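You operate a simulated robot arm through the tools that you are given. There is no shell and no other tool. Be economical: measure what you need, move in short steps, check, and stop when the job is done.

The job below is to be done with a simulated robot arm. You get a single attempt, and the scene is never put back.

## Task
Change the printer roll, then feed one test slip.
Fine: the empty tube goes in the waste tub before the feed; shut the lid.

The check looks at the end state, three seconds after you hand in, the way a careful person would. Anything else that was tipped, shoved, dropped, spilled or broken makes it a failure. Lids that push on must go on centred and level and be pressed home; caps that screw on are set level and turned clockwise until they are tight.

## Robot
A 6-joint arm with a two-finger parallel gripper, fixed in place. Base frame: the origin is at the foot of the arm, x ahead of it, y to its left, z up; the work surface is at about z = 6. Units: mm, rad, N and s.
With the tool pointing down near the work surface it reaches from about 140 to 580 mm from the base axis. Its first joint turns from -1.152 to 1.152 rad. Payload 2.1 kg.
Tool frame: the origin (TCP) lies between the finger pads and is the grasp point; the fingertips stand 30 mm ahead of it; z points along the fingers, y is the line along which they close. Largest opening 94 mm; finger width 28, thickness 10; the body of the gripper, 50 by 96 mm, starts 55 mm behind the TCP.
Orientation is that of the tool frame in the base frame, as [roll, pitch, yaw] about the fixed x, y, z axes, in that order (R = Rz(yaw) Ry(pitch) Rx(roll)). With the fingers straight down and closing along the base's y, the tool's x points along the base's -x, its y along +y and its z along -z.

## Interface
- The arm moves only by the tool step_arm. Its argument "commands" is a list that holds one entry, the list of rows, each a list of 7 numbers: the shift along the tool's x, y, z in mm, then the turn, a rotation vector about the tool's x, y, z in rad, then the gripper command, from -1 (fully open) to 1 (shut), values between in proportion. In form: [[[x, y, z, wx, wy, wz, jaw], ...]]. A call has 1 to 8 rows; each row shifts and turns the commanded pose from where the row before left it, along the tool's axes as they then stand. Each row takes 0.2 s and may step no farther than 50 mm and 0.15 rad from the row before; otherwise, or with a gripper value out of range, the whole call is refused. Where a pose cannot be reached the arm comes as near as it can. A force on the tool above 90 N (or 10 N above the force at the start of the call, whichever is more), or a blocked arm, ends the call early, and 0.2 s more pass. The fingers move at their own pace (about 72 mm/s each) and stop on an object; they squeeze with about 32 N. The grip force told is the motor's: it shows also when the fingers shut on nothing. Time passes only in rows, and 0.2 s behind the last, so rows that do not move let the fingers close. The reply holds the time, the measured pose of the TCP, the force on the tool along the base axes, the opening and the grip force, in the units named above and with some noise.
- Cameras (640 x 400 px; columns grow to the right, rows downward): "scene" is fixed at [89.3, -398.3, 500.8]; the picture's right is [0.42, -0.91, 0.00], its down [-0.41, -0.19, -0.89] and it looks along [0.81, 0.37, -0.45] (base axes); focal length 214 px, centre (320, 200). "wrist" rides on the gripper at [-37, 0, -58] in the tool frame; the picture's right is [0.00, -1.00, 0.00], its down [0.97, 0.00, -0.24] and it looks along [0.24, 0.00, 0.97] (tool axes); focal length 218 px, centre (320, 200). There is no depth. A picture from a camera that has moved, and an enlarged one, comes with that camera's place and axes in the base frame and with its lens. The place of the scene camera against the robot may be out by one fixed shift of up to 12 mm in any direction.
- camera(camera): a new picture of that camera. It takes no simulated time.
- zoom(camera, box): a new picture of the part [left, top, right, bottom] of that camera's present view, enlarged. It takes no simulated time.
- job_done(): hands the job in; it is judged then, once.

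Work in short steps. Places have to be worked out from the pictures, the camera data and where the tool is seen: move nearer, look again, correct. Check each grasp and each placing, and mend what went wrong. You have 120 turns and 84 pictures in all, those below and enlarged ones among them. Open the gripper and draw the arm clear of the work before you hand the job in, unless the task says otherwise; then end with one line.

The tools are called after "Request:" as name(argument=value, ...) on one line, values as JSON. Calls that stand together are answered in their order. step_arm: Moves the arm, as the interface text tells. Its arguments: {"type":"object","properties":{"commands":{"type":"array"}},"required":["commands"]} The other tools are called the same way: camera (camera) takes a picture; zoom (camera, box) takes an enlarged picture of a part of a camera's view; job_done () hands the job in.

At the start:

```text
clock: 0.0
tool_pos: [245.5, -253.2, 417.9]
orientation: [3.141, 0.0, 3.141]
force: [0.1, 0.5, -0.4]
gripper_width: 94.0
gripper_force: 0.0
```

scene: 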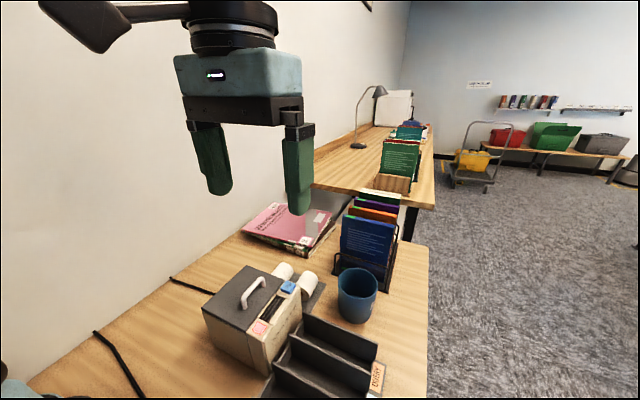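
wrist: 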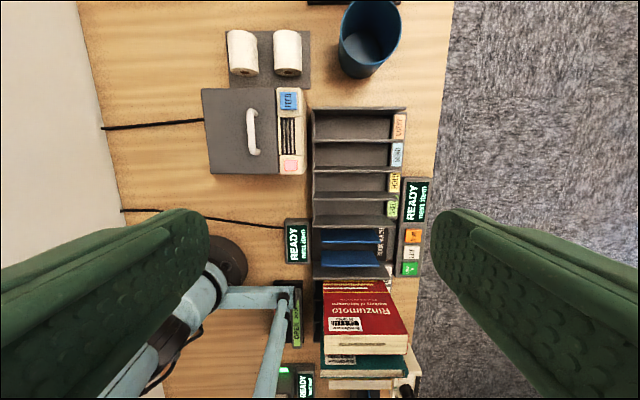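

The printer, the two spare rolls and the blue tub are all in view. I'll enlarge both views to read the details.

Request:
zoom(camera="wrist", box=[180, 0, 440, 190])

Request:
zoom(camera="scene", box=[190, 240, 400, 400])

```text
2.11 times, centred on (310, 95) of wrist
camera zoom: at [281.5, -253.4, 475.9], right [0.0, -1.0, 0.0], down [-0.97, 0.0, 0.24], along [-0.24, 0.0, -0.97], focal length 460 px, centre (341, 421)
```

zoom: 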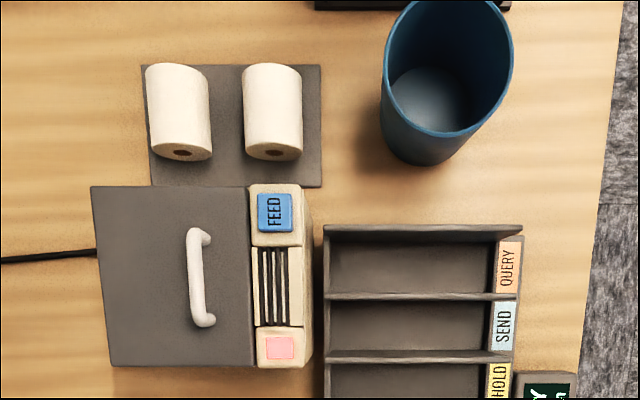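

```text
2.50 times, centred on (295, 320) of scene
camera zoom: at [89.3, -398.3, 500.8], right [0.42, -0.91, 0.0], down [-0.41, -0.19, -0.89], along [0.81, 0.37, -0.45], focal length 536 px, centre (382, -100)
```

zoom: 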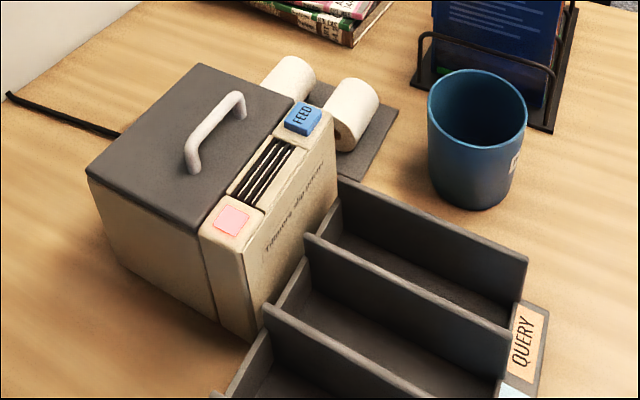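

The handle is at about (302, -157, 147) and the lid's hinge is probably on the +y side. I'll move above the printer for a closer second view.

Request:
step_arm(commands=[[[-28, 33, 0, 0, 0, 0, -1], [-28, 33, 0, 0, 0, 0, -1], [-28, 33, 20, 0, 0, 0, -1], [0, 0, 20, 0, 0, 0, -1]]])

Request:
camera(camera="wrist")

```text
clock: 1.0
tool_pos: [327.3, -153.9, 377.5]
orientation: [3.14, 0.001, -3.141]
force: [0.1, -0.7, -0.5]
gripper_width: 94.2
gripper_force: 0.1
```

```text
79 pictures are left
camera wrist: at [365.4, -154.2, 435.8], right [0.0, -1.0, 0.0], down [-0.97, 0.0, 0.24], along [-0.24, 0.0, -0.97], focal length 218 px, centre (320, 200)
```

wrist: 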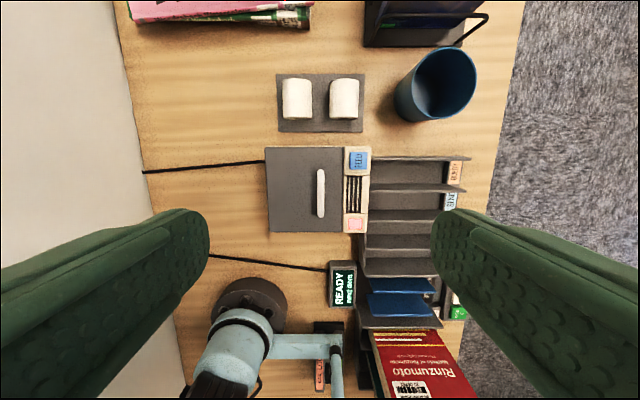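

I'll enlarge the area around the printer and rolls in this view to measure it.

Request:
zoom(camera="wrist", box=[240, 40, 500, 240])

```text
2.00 times, centred on (370, 140) of wrist
camera zoom: at [365.4, -154.2, 435.8], right [0.0, -1.0, 0.0], down [-0.97, 0.0, 0.24], along [-0.24, 0.0, -0.97], focal length 436 px, centre (220, 320)
```

zoom: 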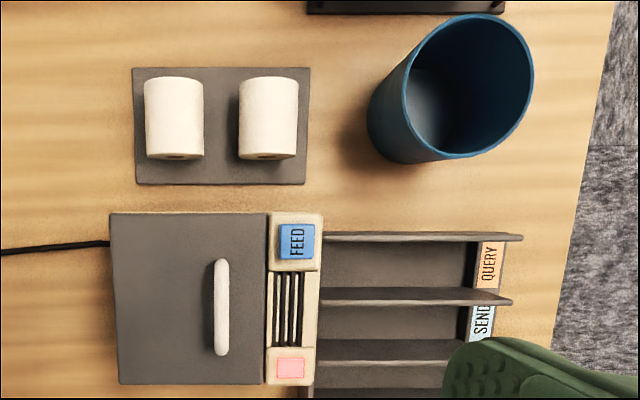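

The handle is at about x=303, y=-155. I'll narrow the jaws, go above it and check the height with the scene camera.

Request:
step_arm(commands=[[[12, 0, 50, 0, 0, 0, 0.1], [12, -1, 50, 0, 0, 0, 0.1], [0, 0, 47, 0, 0, 0, 0.1], [0, 0, 20, 0, 0, 0, 0.1]]])

Request:
zoom(camera="scene", box=[170, 180, 400, 400])

Request:
camera(camera="wrist")

```text
refused: row 1 steps farther than a row can; nothing moved
```

```text
1.82 times, centred on (285, 290) of scene
camera zoom: at [89.3, -398.2, 500.8], right [0.42, -0.91, 0.0], down [-0.41, -0.19, -0.89], along [0.81, 0.37, -0.45], focal length 390 px, centre (384, 36)
```

zoom: 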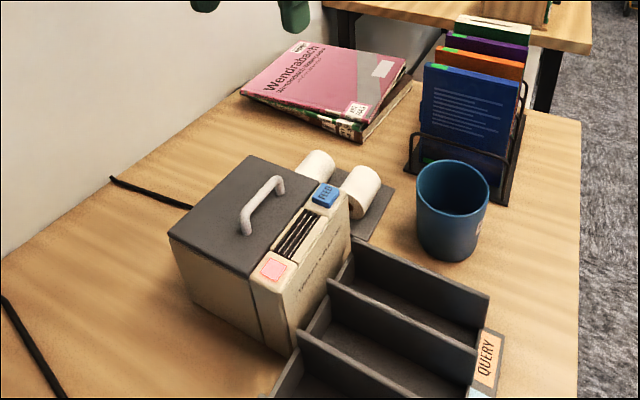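

```text
76 pictures are left
camera wrist: at [365.4, -154.2, 435.8], right [0.0, -1.0, 0.0], down [-0.97, 0.0, 0.24], along [-0.24, 0.0, -0.97], focal length 218 px, centre (320, 200)
```

wrist: 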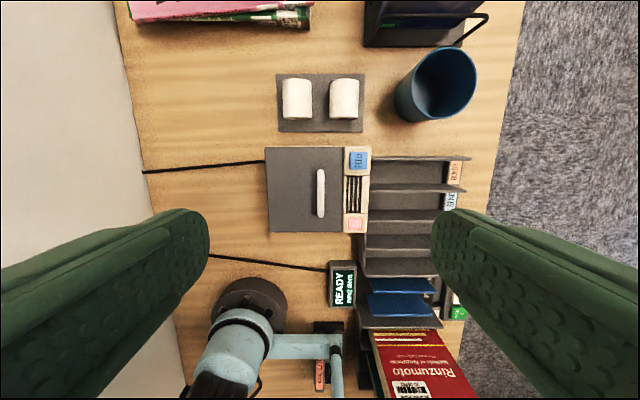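

The first row stepped just over 50 mm and was refused. I'll resend it with smaller rows.

Request:
step_arm(commands=[[[12, 0, 40, 0, 0, 0, 0.1], [12, -1, 40, 0, 0, 0, 0.1], [0, 0, 40, 0, 0, 0, 0.1], [0, 0, 37, 0, 0, 0, 0.1], [0, 0, 0, 0, 0, 0, 0.1]]])

Request:
zoom(camera="scene", box=[170, 180, 400, 400])

Request:
camera(camera="wrist")

```text
clock: 2.2
tool_pos: [304.5, -155.3, 220.0]
orientation: [3.141, -0.001, -3.141]
force: [0.4, 0.4, -0.3]
gripper_width: 42.2
gripper_force: 0.0
```

```text
1.82 times, centred on (285, 290) of scene
camera zoom: at [89.3, -398.3, 500.8], right [0.42, -0.91, 0.0], down [-0.41, -0.19, -0.89], along [0.81, 0.37, -0.45], focal length 390 px, centre (384, 36)
```

zoom: 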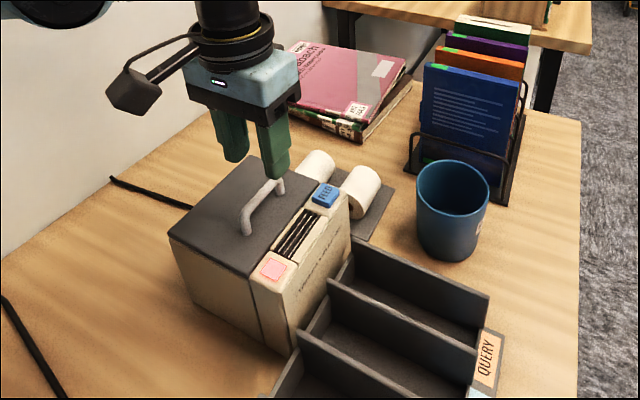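

```text
74 pictures are left
camera wrist: at [341.6, -155.5, 278.6], right [0.0, -1.0, 0.0], down [-0.97, 0.0, 0.24], along [-0.24, 0.0, -0.97], focal length 218 px, centre (320, 200)
```

wrist: 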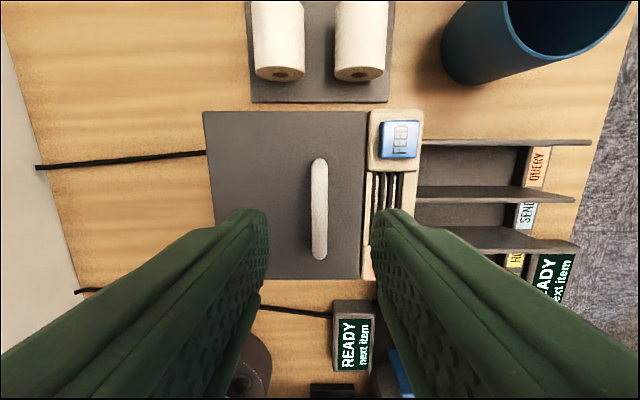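

Comparing views gives the handle top at z≈146 and the lid top at z≈119. I'll descend to z≈157 so the tips are at about 127, then close on the handle.

Request:
step_arm(commands=[[[0, 0, 30, 0, 0, 0, 0.1], [0, 0, 25, 0, 0, 0, 0.1], [0, 0, 8, 0, 0, 0, 0.1], [0, 0, 0, 0, 0, 0, 1], [0, 0, 0, 0, 0, 0, 1], [0, 0, 0, 0, 0, 0, 1]]])

Request:
zoom(camera="scene", box=[170, 180, 400, 400])

```text
clock: 3.6
tool_pos: [304.0, -155.5, 159.4]
orientation: [-3.139, 0.002, -3.141]
force: [1.9, -7.6, 7.8]
gripper_width: 9.1
gripper_force: 43.4
```

```text
1.82 times, centred on (285, 290) of scene
camera zoom: at [89.3, -398.3, 500.8], right [0.42, -0.91, 0.0], down [-0.41, -0.19, -0.89], along [0.81, 0.37, -0.45], focal length 390 px, centre (384, 36)
```

zoom: 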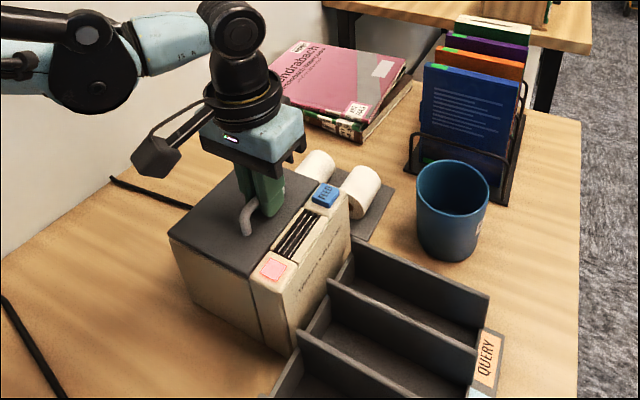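

The handle is gripped (9 mm wide). I'll lift it on a small arc about the assumed hinge at (y=-74, z≈112) and check that the lid follows.

Request:
step_arm(commands=[[[0, 5.1, -7.9, 0.1, 0, 0, 1], [0, 5.1, -7.9, 0.1, 0, 0, 1], [0, 5.1, -7.9, 0.1, 0, 0, 1], [0, 0, 0, 0, 0, 0, 1]]])

Request:
zoom(camera="scene", box=[170, 180, 400, 400])

```text
clock: 4.6
tool_pos: [302.7, -138.7, 180.9]
orientation: [-2.835, -0.001, 3.141]
force: [1.9, -19.1, 18.0]
gripper_width: 9.4
gripper_force: 43.6
```

```text
1.82 times, centred on (285, 290) of scene
camera zoom: at [89.2, -398.2, 500.8], right [0.42, -0.91, 0.0], down [-0.41, -0.19, -0.89], along [0.81, 0.37, -0.45], focal length 390 px, centre (384, 36)
```

zoom: 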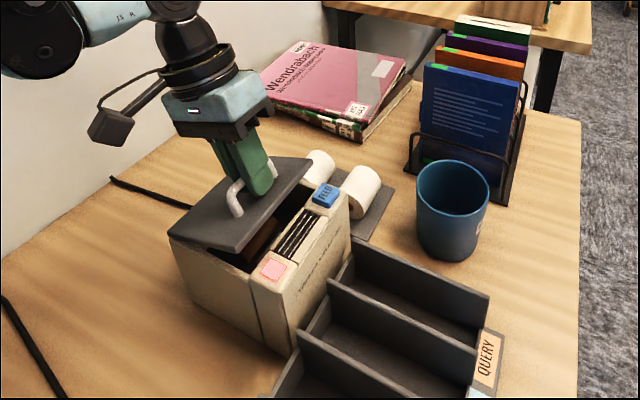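

The lid rises on its +y hinge. The force points radially outward, so I'll ease the arc out 2–3 mm and continue.

Request:
step_arm(commands=[[[0, 3.7, -8.7, 0.1, 0, 0, 1], [0, 3.7, -8.7, 0.1, 0, 0, 1], [0, 5.1, -7.9, 0.1, 0, 0, 1], [0, 5.1, -7.9, 0.1, 0, 0, 1], [0, 0, 0, 0, 0, 0, 1]]])

```text
clock: 5.8
tool_pos: [304.4, -106.3, 200.6]
orientation: [-2.447, 0.0, -3.141]
force: [-0.2, 8.2, -18.3]
gripper_width: 9.1
gripper_force: 43.6
```

Now the force is about 19 N inward, so I'll take half of that correction back and continue.

Request:
step_arm(commands=[[[0, 6.2, -7.2, 0.1, 0, 0, 1], [0, 5.1, -7.9, 0.1, 0, 0, 1], [0, 5.1, -7.9, 0.1, 0, 0, 1], [0, 5.1, -7.9, 0.1, 0, 0, 1], [0, 0, 0, 0, 0, 0, 1]]])

Request:
zoom(camera="scene", box=[170, 180, 400, 400])

```text
clock: 7.0
tool_pos: [303.9, -69.1, 206.1]
orientation: [-2.042, 0.0, -3.14]
force: [6.0, 0.8, -22.9]
gripper_width: 9.3
gripper_force: 43.1
```

```text
1.82 times, centred on (285, 290) of scene
camera zoom: at [89.4, -398.3, 500.8], right [0.42, -0.91, 0.0], down [-0.41, -0.19, -0.89], along [0.81, 0.37, -0.45], focal length 390 px, centre (384, 36)
```

zoom: 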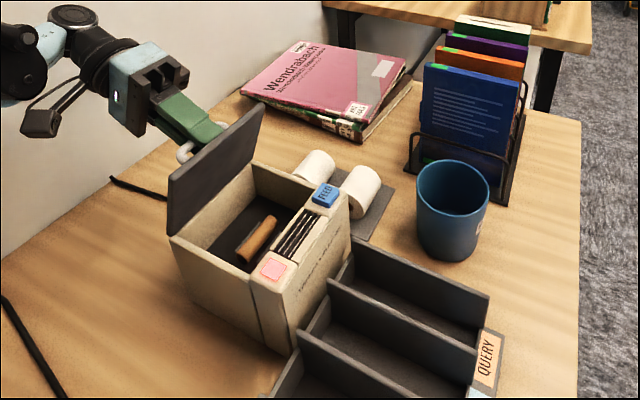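

The tube is visible inside. The lid needs to pass vertical, so I'll continue with a slightly smaller radius.

Request:
step_arm(commands=[[[0, 6.2, -7.2, 0.1, 0, 0, 1], [0, 5.1, -7.9, 0.1, 0, 0, 1], [0, 5.1, -7.9, 0.1, 0, 0, 1], [0, 0, 0, 0, 0, 0, 1]]])

Request:
camera(camera="scene")

```text
clock: 8.0
tool_pos: [304.2, -45.1, 198.3]
orientation: [-1.743, -0.001, 3.139]
force: [-21.4, -0.3, -9.3]
gripper_width: 9.5
gripper_force: 43.1
out of reach, approached as far as the arm can: row 3
```

```text
70 pictures are left
```

scene: 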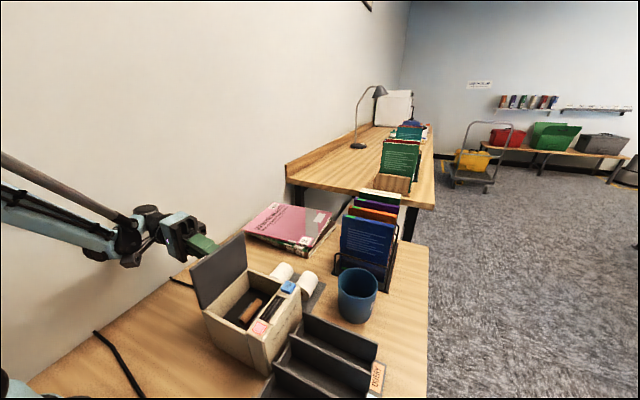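

The lid is near 80° and the wrist is at its reach limit. I'll swing the hand about the pad normal so it points more away from the base; the handle bar can pivot between the pads.

Request:
step_arm(commands=[[[2, 0, 0, 0, -0.12, 0, 1], [2, 0, 0, 0, -0.12, 0, 1], [2, 0, 0, 0, -0.12, 0, 1], [0, 0, 0, 0, 0, 0, 1]]])

```text
clock: 9.0
tool_pos: [300.0, -46.7, 200.6]
orientation: [-1.725, 0.062, -2.78]
force: [7.9, 6.5, 25.4]
gripper_width: 9.5
gripper_force: 43.5
```

The pose is reachable again. I'll carry on the arc with the rotation about base x expressed in the new tool frame.

Request:
step_arm(commands=[[[-2.9, 3.5, -7.6, 0.0933, 0, -0.0358, 1], [-2.9, 4.5, -7.5, 0.0933, 0, -0.0358, 1], [-2.9, 4.5, -7.5, 0.0933, 0, -0.0358, 1], [0, 0, 0, 0, 0, 0, 1]]])

Request:
zoom(camera="scene", box=[150, 200, 370, 400])

```text
clock: 10.0
tool_pos: [303.9, -18.7, 193.2]
orientation: [-1.496, -0.058, -2.794]
force: [-17.2, -34.3, -77.4]
gripper_width: 10.0
gripper_force: 43.0
out of reach, approached as far as the arm can: row 3
```

```text
2.00 times, centred on (260, 300) of scene
camera zoom: at [89.5, -398.4, 500.7], right [0.42, -0.91, 0.0], down [-0.41, -0.19, -0.89], along [0.81, 0.37, -0.45], focal length 429 px, centre (440, 0)
```

zoom: 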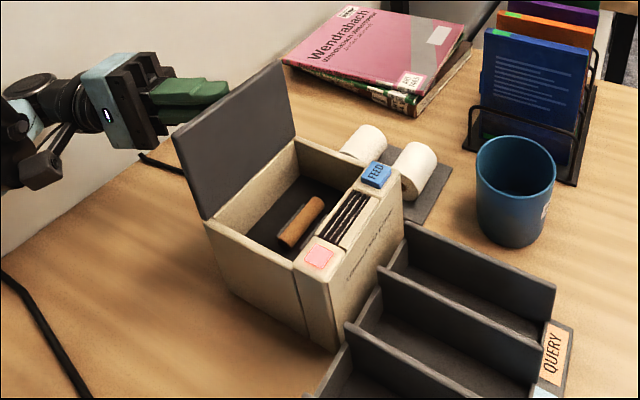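

The lid looks a little past vertical, about 94°, but the force is high. I'll relax inward by about 4 mm and read again.

Request:
step_arm(commands=[[[0.5, 2.5, 1, 0, 0, 0, 1], [0.5, 2.5, 1, 0, 0, 0, 1], [0, 0, 0, 0, 0, 0, 1]]])

```text
clock: 10.8
tool_pos: [305.8, -20.5, 194.2]
orientation: [-1.492, -0.056, -2.793]
force: [-21.2, -30.2, -76.5]
gripper_width: 9.5
gripper_force: 43.4
out of reach, approached as far as the arm can: row 2
```

The hand is still held at a limit. I'll tilt it back a little about the bar to get within reach while keeping hold.

Request:
step_arm(commands=[[[0, -1.7, 0, -0.0933, 0, 0.0358, 1], [0, -1.7, 0, -0.0933, 0, 0.0358, 1], [0, 0, 0, 0, 0, 0, 1]]])

```text
clock: 11.6
tool_pos: [308.6, -15.7, 206.3]
orientation: [-1.637, 0.025, -2.778]
force: [-0.2, 0.3, -0.2]
gripper_width: 0.3
gripper_force: 33.4
```

The gripper slipped off the handle. I'll check where the lid is now.

Request:
zoom(camera="scene", box=[150, 200, 370, 400])

```text
2.00 times, centred on (260, 300) of scene
camera zoom: at [89.3, -398.2, 500.8], right [0.42, -0.91, 0.0], down [-0.41, -0.19, -0.89], along [0.81, 0.37, -0.45], focal length 429 px, centre (440, 0)
```

zoom: 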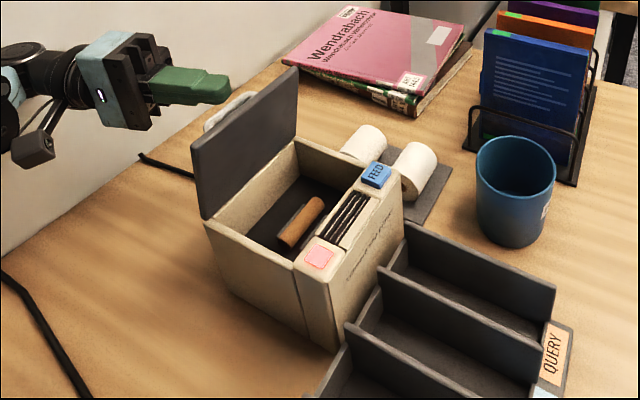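

The lid stays open past vertical and the printer hasn't moved. I'll back the hand off slightly and go straight up.

Request:
step_arm(commands=[[[0, -4, -8, 0, 0, 0, 1], [0, -25, 0, 0, 0, 0, 1], [0, -40, 0, 0, 0, 0, 1], [0, -40, 0, 0, 0, 0, 1], [0, 0, 0, 0, 0, 0, 1]]])

Request:
zoom(camera="scene", box=[150, 200, 370, 400])

```text
clock: 12.8
tool_pos: [305.4, -17.7, 314.3]
orientation: [-1.636, 0.025, -2.78]
force: [0.1, -0.2, -0.5]
gripper_width: 0.0
gripper_force: 32.9
```

```text
2.00 times, centred on (260, 300) of scene
camera zoom: at [89.3, -398.3, 500.8], right [0.42, -0.91, 0.0], down [-0.41, -0.19, -0.89], along [0.81, 0.37, -0.45], focal length 429 px, centre (440, 0)
```

zoom: 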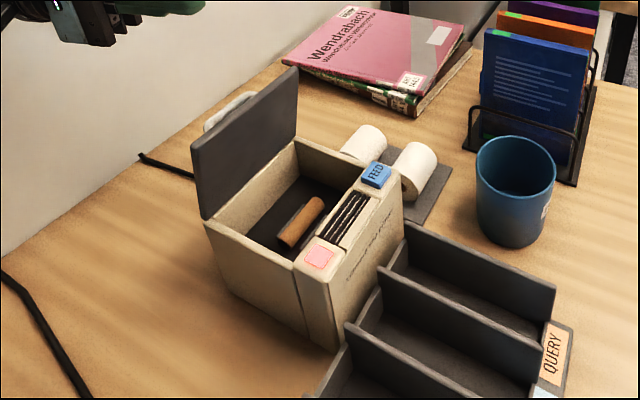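

The lid stays put. I'll bring the hand back to pointing down in place, well above the lid.

Request:
step_arm(commands=[[[0, 0, 0, 0, 0.12, 0, 0], [0, 0, 0, 0, 0.12, 0, 0], [0, 0, 0, 0, 0.12, 0, 0], [0, 0, 0, -0.15, 0, 0, 0], [0, 0, 0, -0.15, 0, 0, 0], [0, 0, 0, -0.15, 0, 0, 0], [0, 0, 0, -0.15, 0, 0, 0], [0, 0, 0, -0.15, 0, 0, 0]]])

Request:
step_arm(commands=[[[0, 0, 0, -0.15, 0, 0, 0], [0, 0, 0, -0.15, 0, 0, 0], [0, 0, 0, -0.15, 0, 0, 0], [0, 0, 0, -0.15, 0, 0, 0], [0, 0, 0, -0.15, 0, 0, 0]]])

```text
clock: 14.6
tool_pos: [318.5, -44.6, 314.3]
orientation: [-2.395, 0.0, -3.141]
force: [0.1, -0.5, -0.8]
gripper_width: 47.3
gripper_force: 0.2
out of reach, approached as far as the arm can: row 3
```

```text
clock: 15.8
tool_pos: [318.0, -43.0, 315.5]
orientation: [3.14, 0.001, -3.14]
force: [0.6, -0.1, 0.7]
gripper_width: 47.0
gripper_force: 0.0
```

The hand is vertical again. I'll move over the open compartment and look in.

Request:
step_arm(commands=[[[8, -45, 0, 0, 0, 0, -0.5], [8, -45, 0, 0, 0, 0, -1], [2, -17, 30, 0, 0, 0, -1], [0, 0, 0, 0, 0, 0, -1]]])

Request:
zoom(camera="wrist", box=[200, 20, 520, 220])

```text
clock: 16.8
tool_pos: [301.9, -150.7, 286.6]
orientation: [-3.141, 0.001, -3.139]
force: [-0.2, 0.2, -0.3]
gripper_width: 93.9
gripper_force: 0.0
```

```text
2.00 times, centred on (360, 120) of wrist
camera zoom: at [339.4, -150.9, 344.0], right [0.0, -1.0, 0.0], down [-0.97, 0.0, 0.24], along [-0.24, 0.0, -0.97], focal length 436 px, centre (240, 360)
```

zoom: 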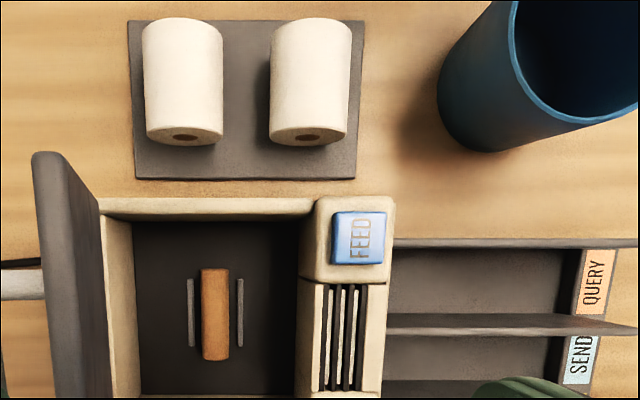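

The tube lies between two rails at about (302, -136, 82), along x. The rails leave no room for fingers at its sides, so I'll turn the hand 90° to grip it by its ends.

Request:
step_arm(commands=[[[0, 15, 0, 0, 0, 0.15, -0.7], [0, 0, 0, 0, 0, 0.15, -0.7], [0, 0, 0, 0, 0, 0.15, -0.7], [0, 0, 0, 0, 0, 0.15, -0.7], [0, 0, 0, 0, 0, 0.15, -0.7], [0, 0, 0, 0, 0, 0.15, -0.7], [0, 0, 0, 0, 0, 0.15, -0.7], [0, 0, 0, 0, 0, 0.15, -0.7]]])

Request:
step_arm(commands=[[[0, 0, 0, 0, 0, 0.15, -0.7], [0, 0, 0, 0, 0, 0.15, -0.7], [0, 0, 40, 0, 0, 0.071, -0.7], [0, 0, 30, 0, 0, 0, -0.7], [0, 0, 0, 0, 0, 0, -0.7]]])

Request:
camera(camera="wrist")

```text
clock: 18.6
tool_pos: [301.6, -134.9, 286.0]
orientation: [3.141, 0.0, 1.94]
force: [0.4, 0.0, -0.7]
gripper_width: 79.8
gripper_force: 0.0
```

```text
clock: 19.8
tool_pos: [301.6, -135.5, 213.8]
orientation: [3.141, -0.001, 1.573]
force: [-0.1, -0.2, 0.5]
gripper_width: 79.9
gripper_force: 0.1
```

```text
65 pictures are left
camera wrist: at [301.9, -172.8, 272.8], right [-1.0, 0.0, 0.0], down [0.0, 0.97, 0.24], along [0.0, 0.24, -0.97], focal length 218 px, centre (320, 200)
```

wrist: 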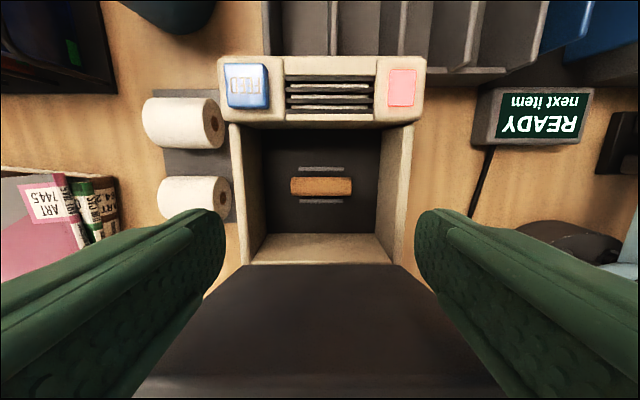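

The tube is centred at about (300.5, -137) with z≈78. I'll lower to a TCP height of 105 and close on its ends.

Request:
step_arm(commands=[[[-1.5, -1, 45, 0, 0, 0, -0.5], [0, 0, 45, 0, 0, 0, -0.5], [0, 0, 14, 0, 0, 0, -0.5], [0, 0, 5, 0, 0, 0, -0.5], [0, 0, 0, 0, 0, 0, -0.5]]])

Request:
zoom(camera="wrist", box=[160, 100, 480, 300])

```text
clock: 21.0
tool_pos: [299.6, -137.1, 107.1]
orientation: [-3.141, 0.0, 1.573]
force: [-1.6, -1.6, 1.9]
gripper_width: 70.5
gripper_force: 0.0
```

```text
2.00 times, centred on (320, 200) of wrist
camera zoom: at [300.5, -174.7, 164.2], right [-1.0, 0.0, 0.0], down [0.0, 0.97, 0.24], along [0.0, 0.24, -0.97], focal length 436 px, centre (320, 200)
```

zoom: 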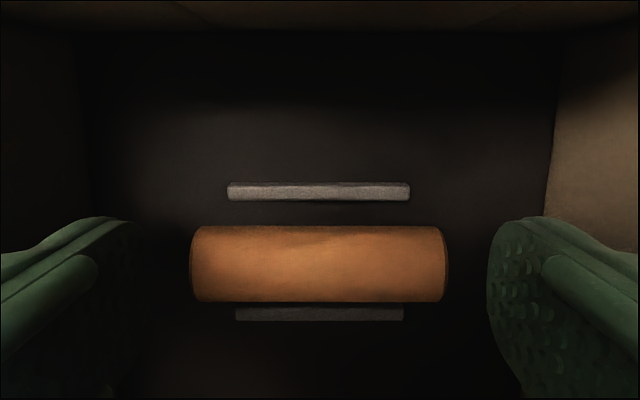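

The tube is centred between the fingers. I'll close.

Request:
step_arm(commands=[[[-1.5, 0, 1.5, 0, 0, 0, -0.5], [0, 0, 0, 0, 0, 0, 1], [0, 0, 0, 0, 0, 0, 1], [0, 0, 0, 0, 0, 0, 1]]])

Request:
step_arm(commands=[[[0, 0, -20, 0, 0, 0, 1], [0, 0, -40, 0, 0, 0, 1], [0, 0, -40, 0, 0, 0, 1], [0, 0, -40, 0, 0, 0, 1]]])

Request:
zoom(camera="wrist", box=[160, 100, 480, 300])

```text
clock: 22.0
tool_pos: [300.2, -139.3, 105.1]
orientation: [-3.14, -0.001, 1.572]
force: [-2.0, -6.1, 38.7]
gripper_width: 0.0
gripper_force: 32.3
```

```text
clock: 23.0
tool_pos: [299.0, -139.1, 244.9]
orientation: [3.141, 0.001, 1.571]
force: [-0.1, 0.3, -0.4]
gripper_width: 0.0
gripper_force: 31.8
```

```text
2.00 times, centred on (320, 200) of wrist
camera zoom: at [299.9, -176.6, 303.6], right [-1.0, 0.0, 0.0], down [0.0, 0.97, 0.24], along [0.0, 0.24, -0.97], focal length 436 px, centre (320, 200)
```

zoom: 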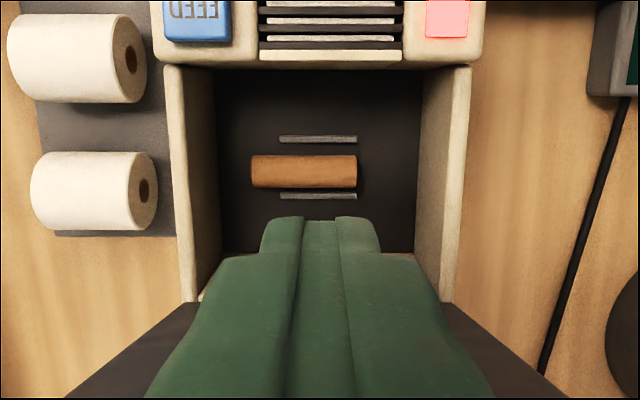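

The fingers closed above the tube, so it lies lower than I judged: its top is at z≈75 and its centre at z≈67. It is still between the rails at about (308, -135), so I'll go again with the tips near z=64.

Request:
step_arm(commands=[[[4.4, 9.2, 40, 0, 0, 0, -0.4], [0, 0, 40, 0, 0, 0, -0.4], [0, 0, 30, 0, 0, 0, -0.4], [0, 0, 30, 0, 0, 0, -0.4], [0, 0, 8, 0, 0, 0, -0.4], [0, 0, 0, 0, 0, 0, -0.4]]])

Request:
zoom(camera="wrist", box=[160, 100, 480, 300])

```text
clock: 24.0
tool_pos: [306.9, -138.3, 121.0]
orientation: [-3.132, -0.003, 1.569]
force: [-11.0, -12.5, 47.8]
gripper_width: 65.8
gripper_force: 0.1
stopped in row 4: the force on the tool passed its limit (the readings are from after the stop); the commanded pose is now the measured one
```

```text
2.00 times, centred on (320, 200) of wrist
camera zoom: at [308.1, -175.7, 178.6], right [-1.0, 0.0, 0.01], down [0.0, 0.97, 0.24], along [-0.01, 0.24, -0.97], focal length 436 px, centre (320, 200)
```

zoom: 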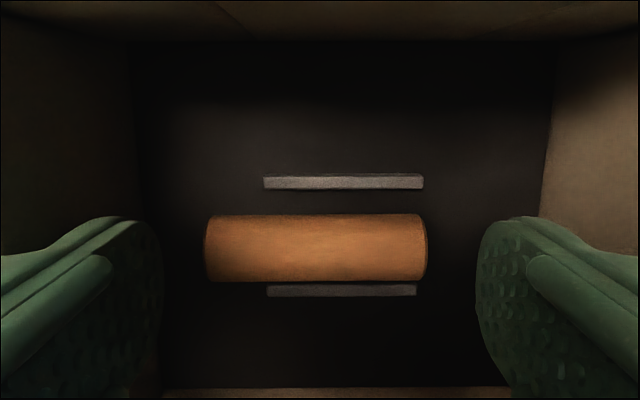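

The +x finger caught the wall, because pressing on the tube slid it about 8 mm in +x. I'll rise, turn the hand back and grip the tube across its diameter above the low rails instead.

Request:
step_arm(commands=[[[0, 0, -40, 0, 0, 0, -0.4], [0, 0, -40, 0, 0, 0, -0.4], [0, 0, -10, 0, 0, -0.15, -0.4], [0, 0, 0, 0, 0, -0.15, 0], [0, 0, 0, 0, 0, -0.15, 0.3], [0, 0, 0, 0, 0, -0.15, 0.3], [0, 0, 0, 0, 0, -0.15, 0.3], [0, 0, 0, 0, 0, -0.15, 0.3]]])

Request:
step_arm(commands=[[[0, 0, 0, 0, 0, -0.15, 0.3], [0, 0, 0, 0, 0, -0.15, 0.3], [0, 0, 0, 0, 0, -0.15, 0.3], [0, 0, 0, 0, 0, -0.15, 0.3], [0, 0, 0, 0, 0, -0.067, 0.3], [0, 0, 0, 0, 0, 0, 0.3]]])

Request:
camera(camera="wrist")

Request:
zoom(camera="scene", box=[150, 200, 370, 400])

```text
clock: 25.8
tool_pos: [308.4, -137.3, 209.0]
orientation: [-3.137, -0.01, 2.473]
force: [-0.2, -0.2, -1.0]
gripper_width: 33.0
gripper_force: 0.0
```

```text
clock: 27.2
tool_pos: [307.4, -137.3, 209.3]
orientation: [3.138, -0.007, 3.138]
force: [0.5, 0.7, 0.7]
gripper_width: 32.8
gripper_force: 0.3
```

```text
61 pictures are left
camera wrist: at [346.0, -138.0, 267.1], right [0.0, -1.0, 0.0], down [-0.97, 0.0, 0.25], along [-0.25, 0.0, -0.97], focal length 218 px, centre (320, 200)
```

wrist: 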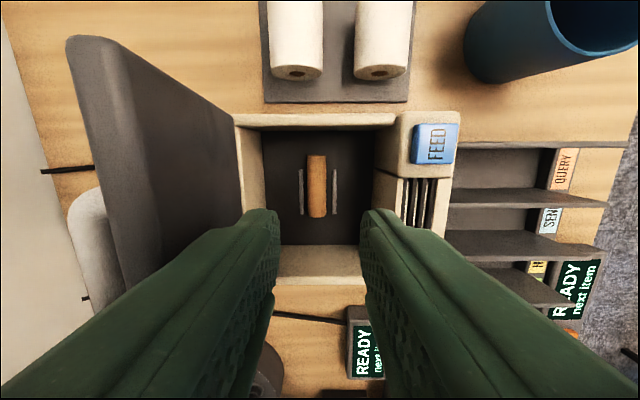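

```text
2.00 times, centred on (260, 300) of scene
camera zoom: at [89.3, -398.3, 500.8], right [0.42, -0.91, 0.0], down [-0.41, -0.19, -0.89], along [0.81, 0.37, -0.45], focal length 429 px, centre (440, 0)
```

zoom: 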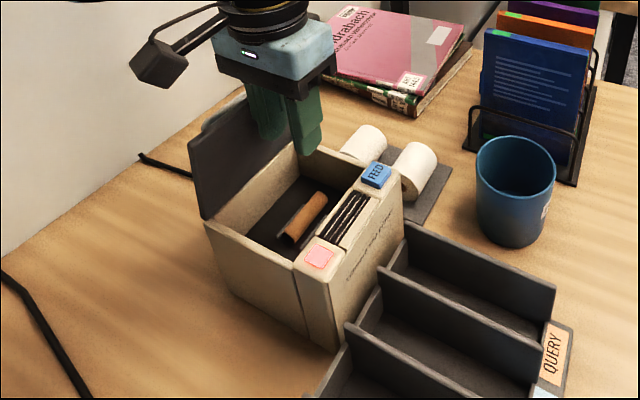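

The printer is unmoved and the tube is at (307, -134.3). I'll shift +3 in y and descend to TCP z≈104.

Request:
step_arm(commands=[[[0, 3, 40, 0, 0, 0, 0.3], [0, 0, 40, 0, 0, 0, 0.3], [0, 0, 20, 0, 0, 0, 0.3], [0, 0, 5, 0, 0, 0, 0.3], [0, 0, 0, 0, 0, 0, 0.3]]])

Request:
zoom(camera="wrist", box=[200, 120, 440, 270])

```text
clock: 27.7
tool_pos: [307.2, -134.4, 169.0]
orientation: [3.126, -0.012, 3.134]
force: [-14.4, -9.2, 60.2]
gripper_width: 32.7
gripper_force: 0.1
stopped in row 2: the force on the tool passed its limit (the readings are from after the stop); the commanded pose is now the measured one
```

```text
2.67 times, centred on (320, 195) of wrist
camera zoom: at [346.3, -136.5, 227.5], right [-0.01, -1.0, -0.01], down [-0.97, 0.0, 0.25], along [-0.25, 0.02, -0.97], focal length 582 px, centre (320, 213)
```

zoom: 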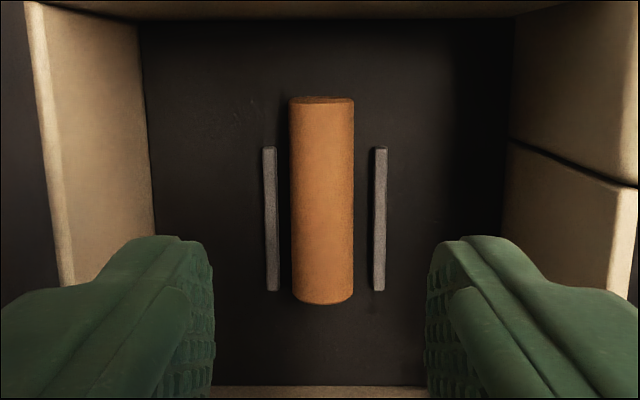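

The stop came at z=169, with the tips still above the rim, so the hand's body may be touching the lid. I'll look from the scene camera.

Request:
zoom(camera="scene", box=[180, 180, 340, 320])

```text
2.86 times, centred on (260, 250) of scene
camera zoom: at [89.0, -398.2, 500.9], right [0.42, -0.91, 0.0], down [-0.41, -0.19, -0.89], along [0.81, 0.37, -0.45], focal length 613 px, centre (491, 57)
```

zoom: 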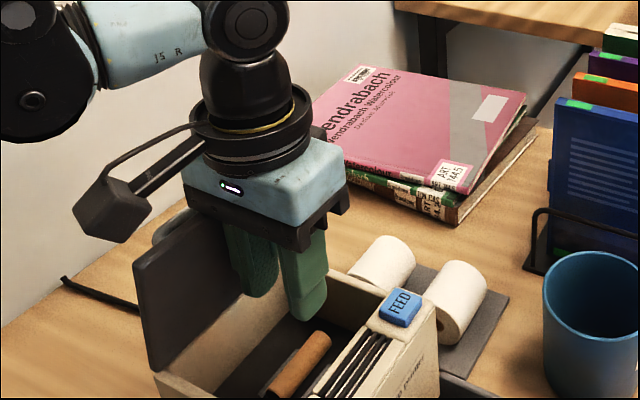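

The hand's body is resting on the lid's top edge, so the lid is barely upright. I'll rise, close the fingers and use them to push the lid's inner face further open in +y.

Request:
step_arm(commands=[[[0, 0, -30, 0, 0, 0, 1], [0, 0, -26, 0, 0, 0, 1], [0, 8, 0, 0, 0, 0, 1], [0, 8, 0, 0, 0, 0, 1], [0, 5, 0, 0, 0, 0, 1]]])

Request:
step_arm(commands=[[[0, 5, 0, 0, 0, 0, 1], [0, 5, 0, 0, 0, 0, 1], [0, 5, 0, 0, 0, 0, 1], [0, 0, 0, 0, 0, 0, 1]]])

Request:
zoom(camera="scene", box=[150, 180, 370, 400])

```text
clock: 28.9
tool_pos: [308.4, -113.3, 223.7]
orientation: [3.129, -0.012, 3.137]
force: [0.1, 0.0, -0.5]
gripper_width: 0.0
gripper_force: 31.8
```

```text
clock: 29.9
tool_pos: [309.4, -98.0, 224.1]
orientation: [3.127, -0.014, 3.135]
force: [0.3, 0.1, -0.2]
gripper_width: 0.2
gripper_force: 32.3
```

```text
1.82 times, centred on (260, 290) of scene
camera zoom: at [89.3, -398.3, 500.8], right [0.42, -0.91, 0.0], down [-0.41, -0.19, -0.89], along [0.81, 0.37, -0.45], focal length 390 px, centre (429, 36)
```

zoom: 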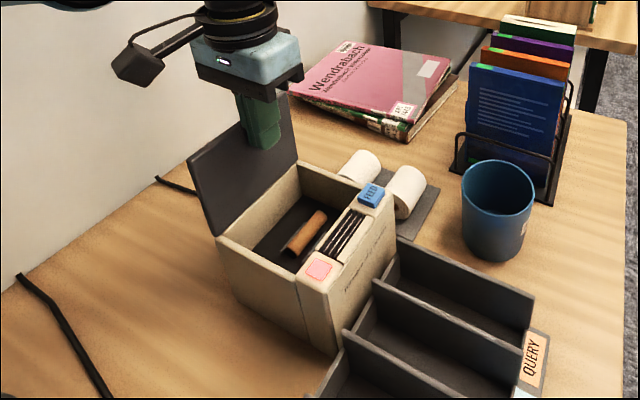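

There's no contact yet, so I'll keep on in small steps.

Request:
step_arm(commands=[[[0, 5, 0, 0, 0, 0, 1], [0, 5, 0, 0, 0, 0, 1], [0, 5, 0, 0, 0, 0, 1], [0, 0, 0, 0, 0, 0, 1]]])

Request:
step_arm(commands=[[[0, 4, 0, 0, 0, 0, 1], [0, 4, 0, 0, 0, 0, 1], [0, 4, 0, 0, 0, 0, 1], [0, 0, 0, 0, 0, 0, 1]]])

Request:
zoom(camera="scene", box=[150, 180, 370, 400])

```text
clock: 30.9
tool_pos: [310.1, -83.6, 224.6]
orientation: [3.128, -0.012, 3.137]
force: [0.2, 0.3, -0.2]
gripper_width: 0.3
gripper_force: 31.6
```

```text
clock: 31.9
tool_pos: [308.5, -75.8, 224.1]
orientation: [-3.14, -0.011, 3.133]
force: [7.0, -41.0, 2.0]
gripper_width: 0.0
gripper_force: 32.1
```

```text
1.82 times, centred on (260, 290) of scene
camera zoom: at [89.3, -398.3, 500.8], right [0.42, -0.91, 0.0], down [-0.41, -0.19, -0.89], along [0.81, 0.37, -0.45], focal length 390 px, centre (429, 36)
```

zoom: 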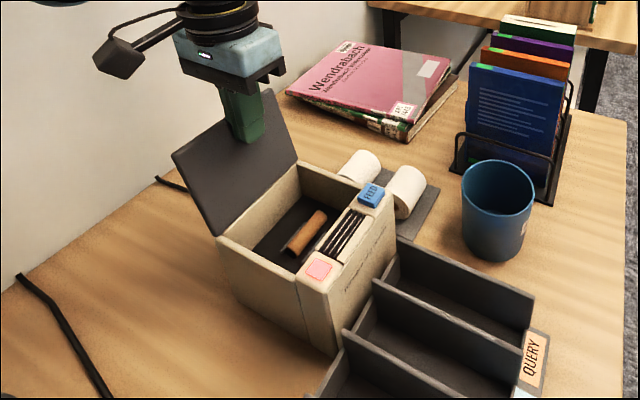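

The lid swung further and met a stop at about 41 N. I'll back off and see whether it stays there.

Request:
step_arm(commands=[[[0, -10, 0, 0, 0, 0, 1], [0, -25, 0, 0, 0, 0, 1], [0, -25, 0, 0, 0, 0, 1], [0, 0, -40, 0, 0, 0, 1]]])

Request:
zoom(camera="scene", box=[150, 180, 370, 400])

Request:
camera(camera="wrist")

```text
clock: 32.9
tool_pos: [310.6, -131.8, 264.3]
orientation: [3.128, -0.013, 3.136]
force: [0.3, -0.4, -0.3]
gripper_width: 0.0
gripper_force: 32.1
```

```text
1.82 times, centred on (260, 290) of scene
camera zoom: at [89.3, -398.3, 500.8], right [0.42, -0.91, 0.0], down [-0.41, -0.19, -0.89], along [0.81, 0.37, -0.45], focal length 390 px, centre (429, 36)
```

zoom: 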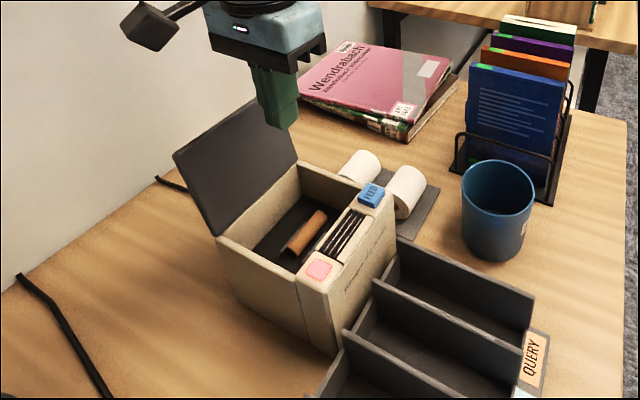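

```text
54 pictures are left
camera wrist: at [347.9, -133.6, 321.7], right [-0.01, -1.0, -0.01], down [-0.97, 0.0, 0.25], along [-0.25, 0.01, -0.97], focal length 218 px, centre (320, 200)
```

wrist: 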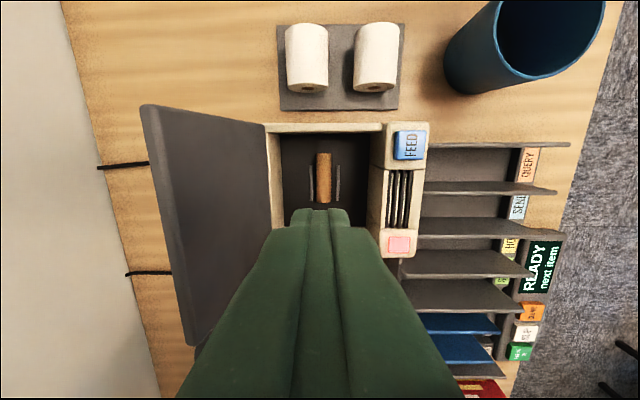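

The lid is now well open and stable. I'll level the tool, open to 33 mm and descend onto the tube again.

Request:
step_arm(commands=[[[3, -1.5, 40, -0.0135, 0.013, 0, 0.3], [0, 0, 40, 0, 0, 0, 0.3], [0, 0, 40, 0, 0, 0, 0.3], [0, 0, 30, 0, 0, 0, 0.3], [0, 0, 8, 0, 0, 0, 0.3], [0, 0, 0, 0, 0, 0, 0.3]]])

Request:
zoom(camera="wrist", box=[200, 120, 440, 270])

```text
clock: 34.3
tool_pos: [303.9, -130.9, 106.3]
orientation: [3.116, -0.025, 3.138]
force: [-0.5, 0.3, -0.4]
gripper_width: 32.9
gripper_force: 0.0
```

```text
2.67 times, centred on (320, 195) of wrist
camera zoom: at [342.2, -132.5, 162.7], right [-0.01, -1.0, -0.03], down [-0.96, 0.0, 0.26], along [-0.26, 0.03, -0.96], focal length 582 px, centre (320, 213)
```

zoom: 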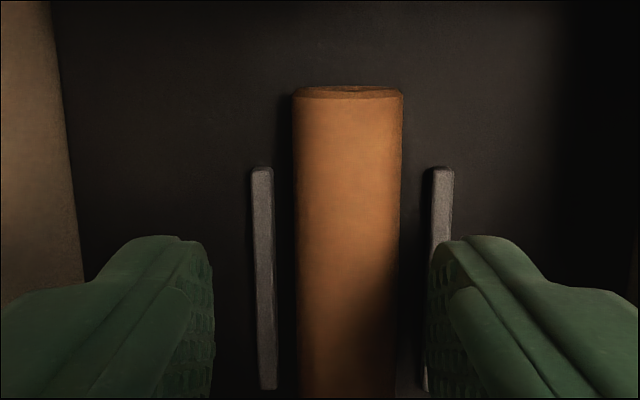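

I turned the levelling the wrong way, so I'll correct that, centre on y≈-134.3 and go down gently.

Request:
step_arm(commands=[[[0, -3.4, 0, 0.0255, -0.0255, 0, 0.3], [0, 0, 3, 0, 0, 0, 0.3], [0, 0, 2, 0, 0, 0, 0.3], [0, 0, 2, 0, 0, 0, 0.3], [0, 0, 0, 0, 0, 0, 0.3]]])

Request:
zoom(camera="wrist", box=[200, 120, 440, 270])

```text
clock: 35.5
tool_pos: [302.9, -133.5, 99.2]
orientation: [3.139, 0.0, 3.134]
force: [0.0, 0.2, 0.7]
gripper_width: 32.7
gripper_force: 0.1
```

```text
2.67 times, centred on (320, 195) of wrist
camera zoom: at [340.7, -134.5, 157.3], right [-0.01, -1.0, 0.0], down [-0.97, 0.01, 0.24], along [-0.24, 0.0, -0.97], focal length 582 px, centre (320, 213)
```

zoom: 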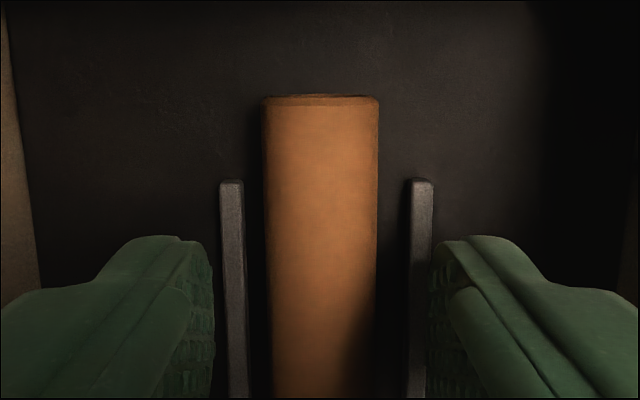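

It's centred and free. I'll go down 4 mm more and close.

Request:
step_arm(commands=[[[0, 0, 2, 0, 0, 0, 0.3], [0, 0, 2, 0, 0, 0, 0.3], [0, 0, 0, 0, 0, 0, 0.3]]])

Request:
step_arm(commands=[[[0, 0, 0, 0, 0, 0, 0.6], [0, 0, 0, 0, 0, 0, 1], [0, 0, 0, 0, 0, 0, 1]]])

```text
clock: 36.3
tool_pos: [302.5, -133.7, 95.0]
orientation: [3.139, 0.0, 3.136]
force: [-0.1, 0.9, 0.0]
gripper_width: 32.7
gripper_force: 0.1
```

```text
clock: 37.1
tool_pos: [301.7, -133.8, 94.8]
orientation: [3.138, 0.0, 3.135]
force: [0.3, 0.1, 0.3]
gripper_width: 14.6
gripper_force: 32.6
```

The jaws stopped at 14.6 mm, so they're holding the tube. I'll lift and check.

Request:
step_arm(commands=[[[0, 0, -20, 0, 0, 0, 1], [0, 0, -30, 0, 0, 0, 1], [0, 0, -40, 0, 0, 0, 1], [0, 0, 0, 0, 0, 0, 1]]])

Request:
camera(camera="wrist")

```text
clock: 38.1
tool_pos: [303.5, -133.6, 185.3]
orientation: [3.139, 0.0, 3.137]
force: [0.1, 0.1, 0.0]
gripper_width: 14.4
gripper_force: 31.8
```

```text
51 pictures are left
camera wrist: at [340.7, -134.6, 242.7], right [-0.01, -1.0, 0.0], down [-0.97, 0.01, 0.24], along [-0.24, 0.0, -0.97], focal length 218 px, centre (320, 200)
```

wrist: 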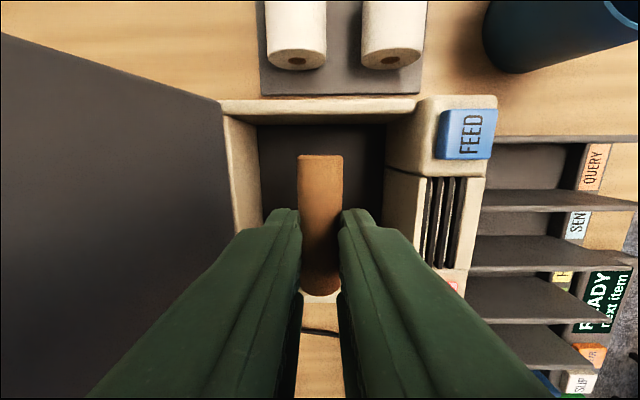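

The tube is held. I'll raise a little and travel toward the tub, stopping short to look.

Request:
step_arm(commands=[[[0, 0, -20, 0, 0, 0, 1], [-20, -40, 0, 0, 0, 0, 1], [-20, -40, 0, 0, 0, 0, 1], [-20, -40, 0, 0, 0, 0, 1], [-20, -35, 0, 0, 0, 0, 1], [-20, -20, 0, 0, 0, 0, 1], [0, 0, 0, 0, 0, 0, 1]]])

Request:
camera(camera="wrist")

Request:
zoom(camera="scene", box=[230, 140, 450, 360])

```text
clock: 39.7
tool_pos: [402.3, -310.9, 206.0]
orientation: [3.14, -0.001, 3.134]
force: [0.6, -0.9, 0.2]
gripper_width: 14.5
gripper_force: 32.3
```

```text
50 pictures are left
camera wrist: at [439.9, -311.1, 263.7], right [-0.01, -1.0, 0.0], down [-0.97, 0.01, 0.24], along [-0.24, 0.0, -0.97], focal length 218 px, centre (320, 200)
```

wrist: 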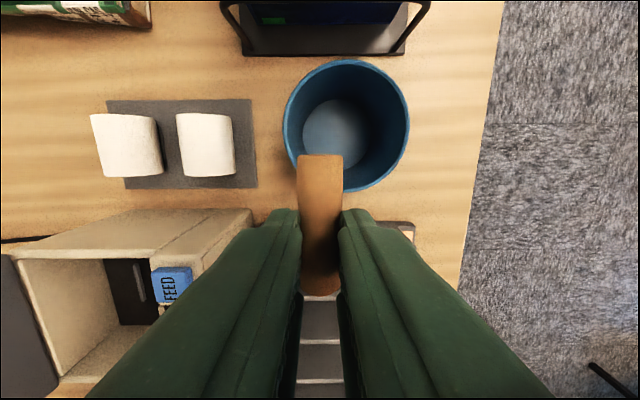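

```text
1.82 times, centred on (340, 250) of scene
camera zoom: at [89.3, -398.3, 500.8], right [0.42, -0.91, 0.0], down [-0.41, -0.19, -0.89], along [0.81, 0.37, -0.45], focal length 390 px, centre (284, 109)
```

zoom: 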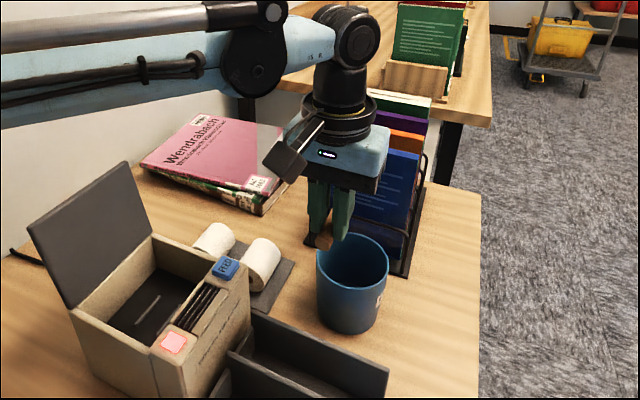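

The rim centre is at about (454, -329.5). I'll go over it, lower the tube inside the tub and release.

Request:
step_arm(commands=[[[-25, -9, 0, 0, 0, 0, 1], [-21, -9.5, 0, 0, 0, 0, 1], [0, 0, 30, 0, 0, 0, 1], [0, 0, 30, 0, 0, 0, 1], [0, 0, 25, 0, 0, 0, 1], [0, 0, 0, 0, 0, 0, 1]]])

Request:
camera(camera="wrist")

```text
clock: 41.1
tool_pos: [447.7, -328.0, 118.4]
orientation: [3.141, 0.0, 3.135]
force: [-0.3, 0.4, -0.5]
gripper_width: 14.7
gripper_force: 32.2
```

```text
48 pictures are left
camera wrist: at [485.1, -329.1, 177.7], right [-0.01, -1.0, 0.0], down [-0.97, 0.01, 0.24], along [-0.24, 0.0, -0.97], focal length 218 px, centre (320, 200)
```

wrist: 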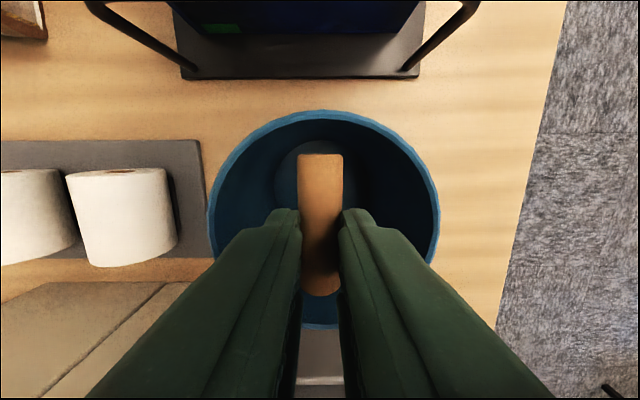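

The tube is inside the rim and centred. I'll lower 15 mm more, open partly and rise.

Request:
step_arm(commands=[[[0, 0, 15, 0, 0, 0, 1], [0, 0, 0, 0, 0, 0, 0.3], [0, 0, 0, 0, 0, 0, 0.3], [0, 0, -30, 0, 0, 0, 0.3], [0, 0, -40, 0, 0, 0, 0.3], [0, 0, -25, 0, 0, 0, 0.3]]])

Request:
camera(camera="wrist")

```text
clock: 42.5
tool_pos: [448.0, -328.3, 199.0]
orientation: [-3.141, 0.001, 3.135]
force: [-0.1, 0.6, 0.4]
gripper_width: 32.7
gripper_force: 0.1
```

```text
47 pictures are left
camera wrist: at [484.9, -329.1, 257.5], right [-0.01, -1.0, 0.0], down [-0.97, 0.01, 0.24], along [-0.24, 0.0, -0.97], focal length 218 px, centre (320, 200)
```

wrist: 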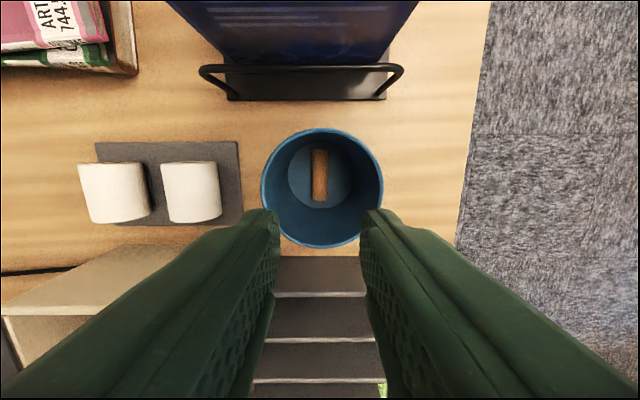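

The empty tube is in the tub. Next I'll go over the spare rolls and look at both.

Request:
step_arm(commands=[[[5, 40, -20, 0, 0, 0, -0.5], [5, 48, 0, 0, 0, 0, -1], [5, 48, 0, 0, 0, 0, -1], [0, 34, 0, 0, 0, 0, -1], [0, 0, 0, 0, 0, 0, -1]]])

Request:
zoom(camera="wrist", box=[200, 100, 440, 250])

```text
clock: 43.7
tool_pos: [432.0, -157.8, 220.6]
orientation: [3.14, 0.001, 3.134]
force: [0.7, 0.1, 0.8]
gripper_width: 93.6
gripper_force: 0.0
```

```text
2.67 times, centred on (320, 175) of wrist
camera zoom: at [470.8, -158.6, 278.0], right [-0.01, -1.0, 0.0], down [-0.97, 0.01, 0.24], along [-0.24, 0.0, -0.97], focal length 582 px, centre (320, 267)
```

zoom: 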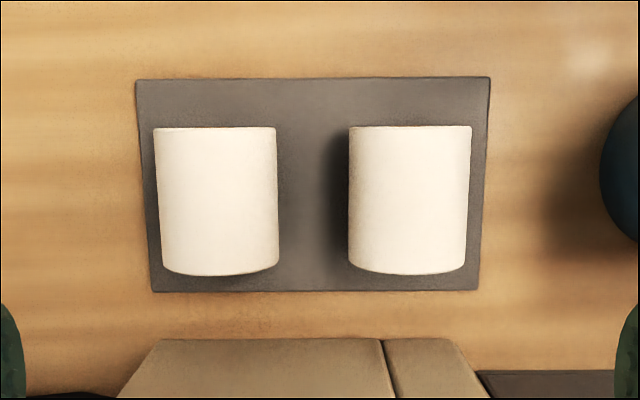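

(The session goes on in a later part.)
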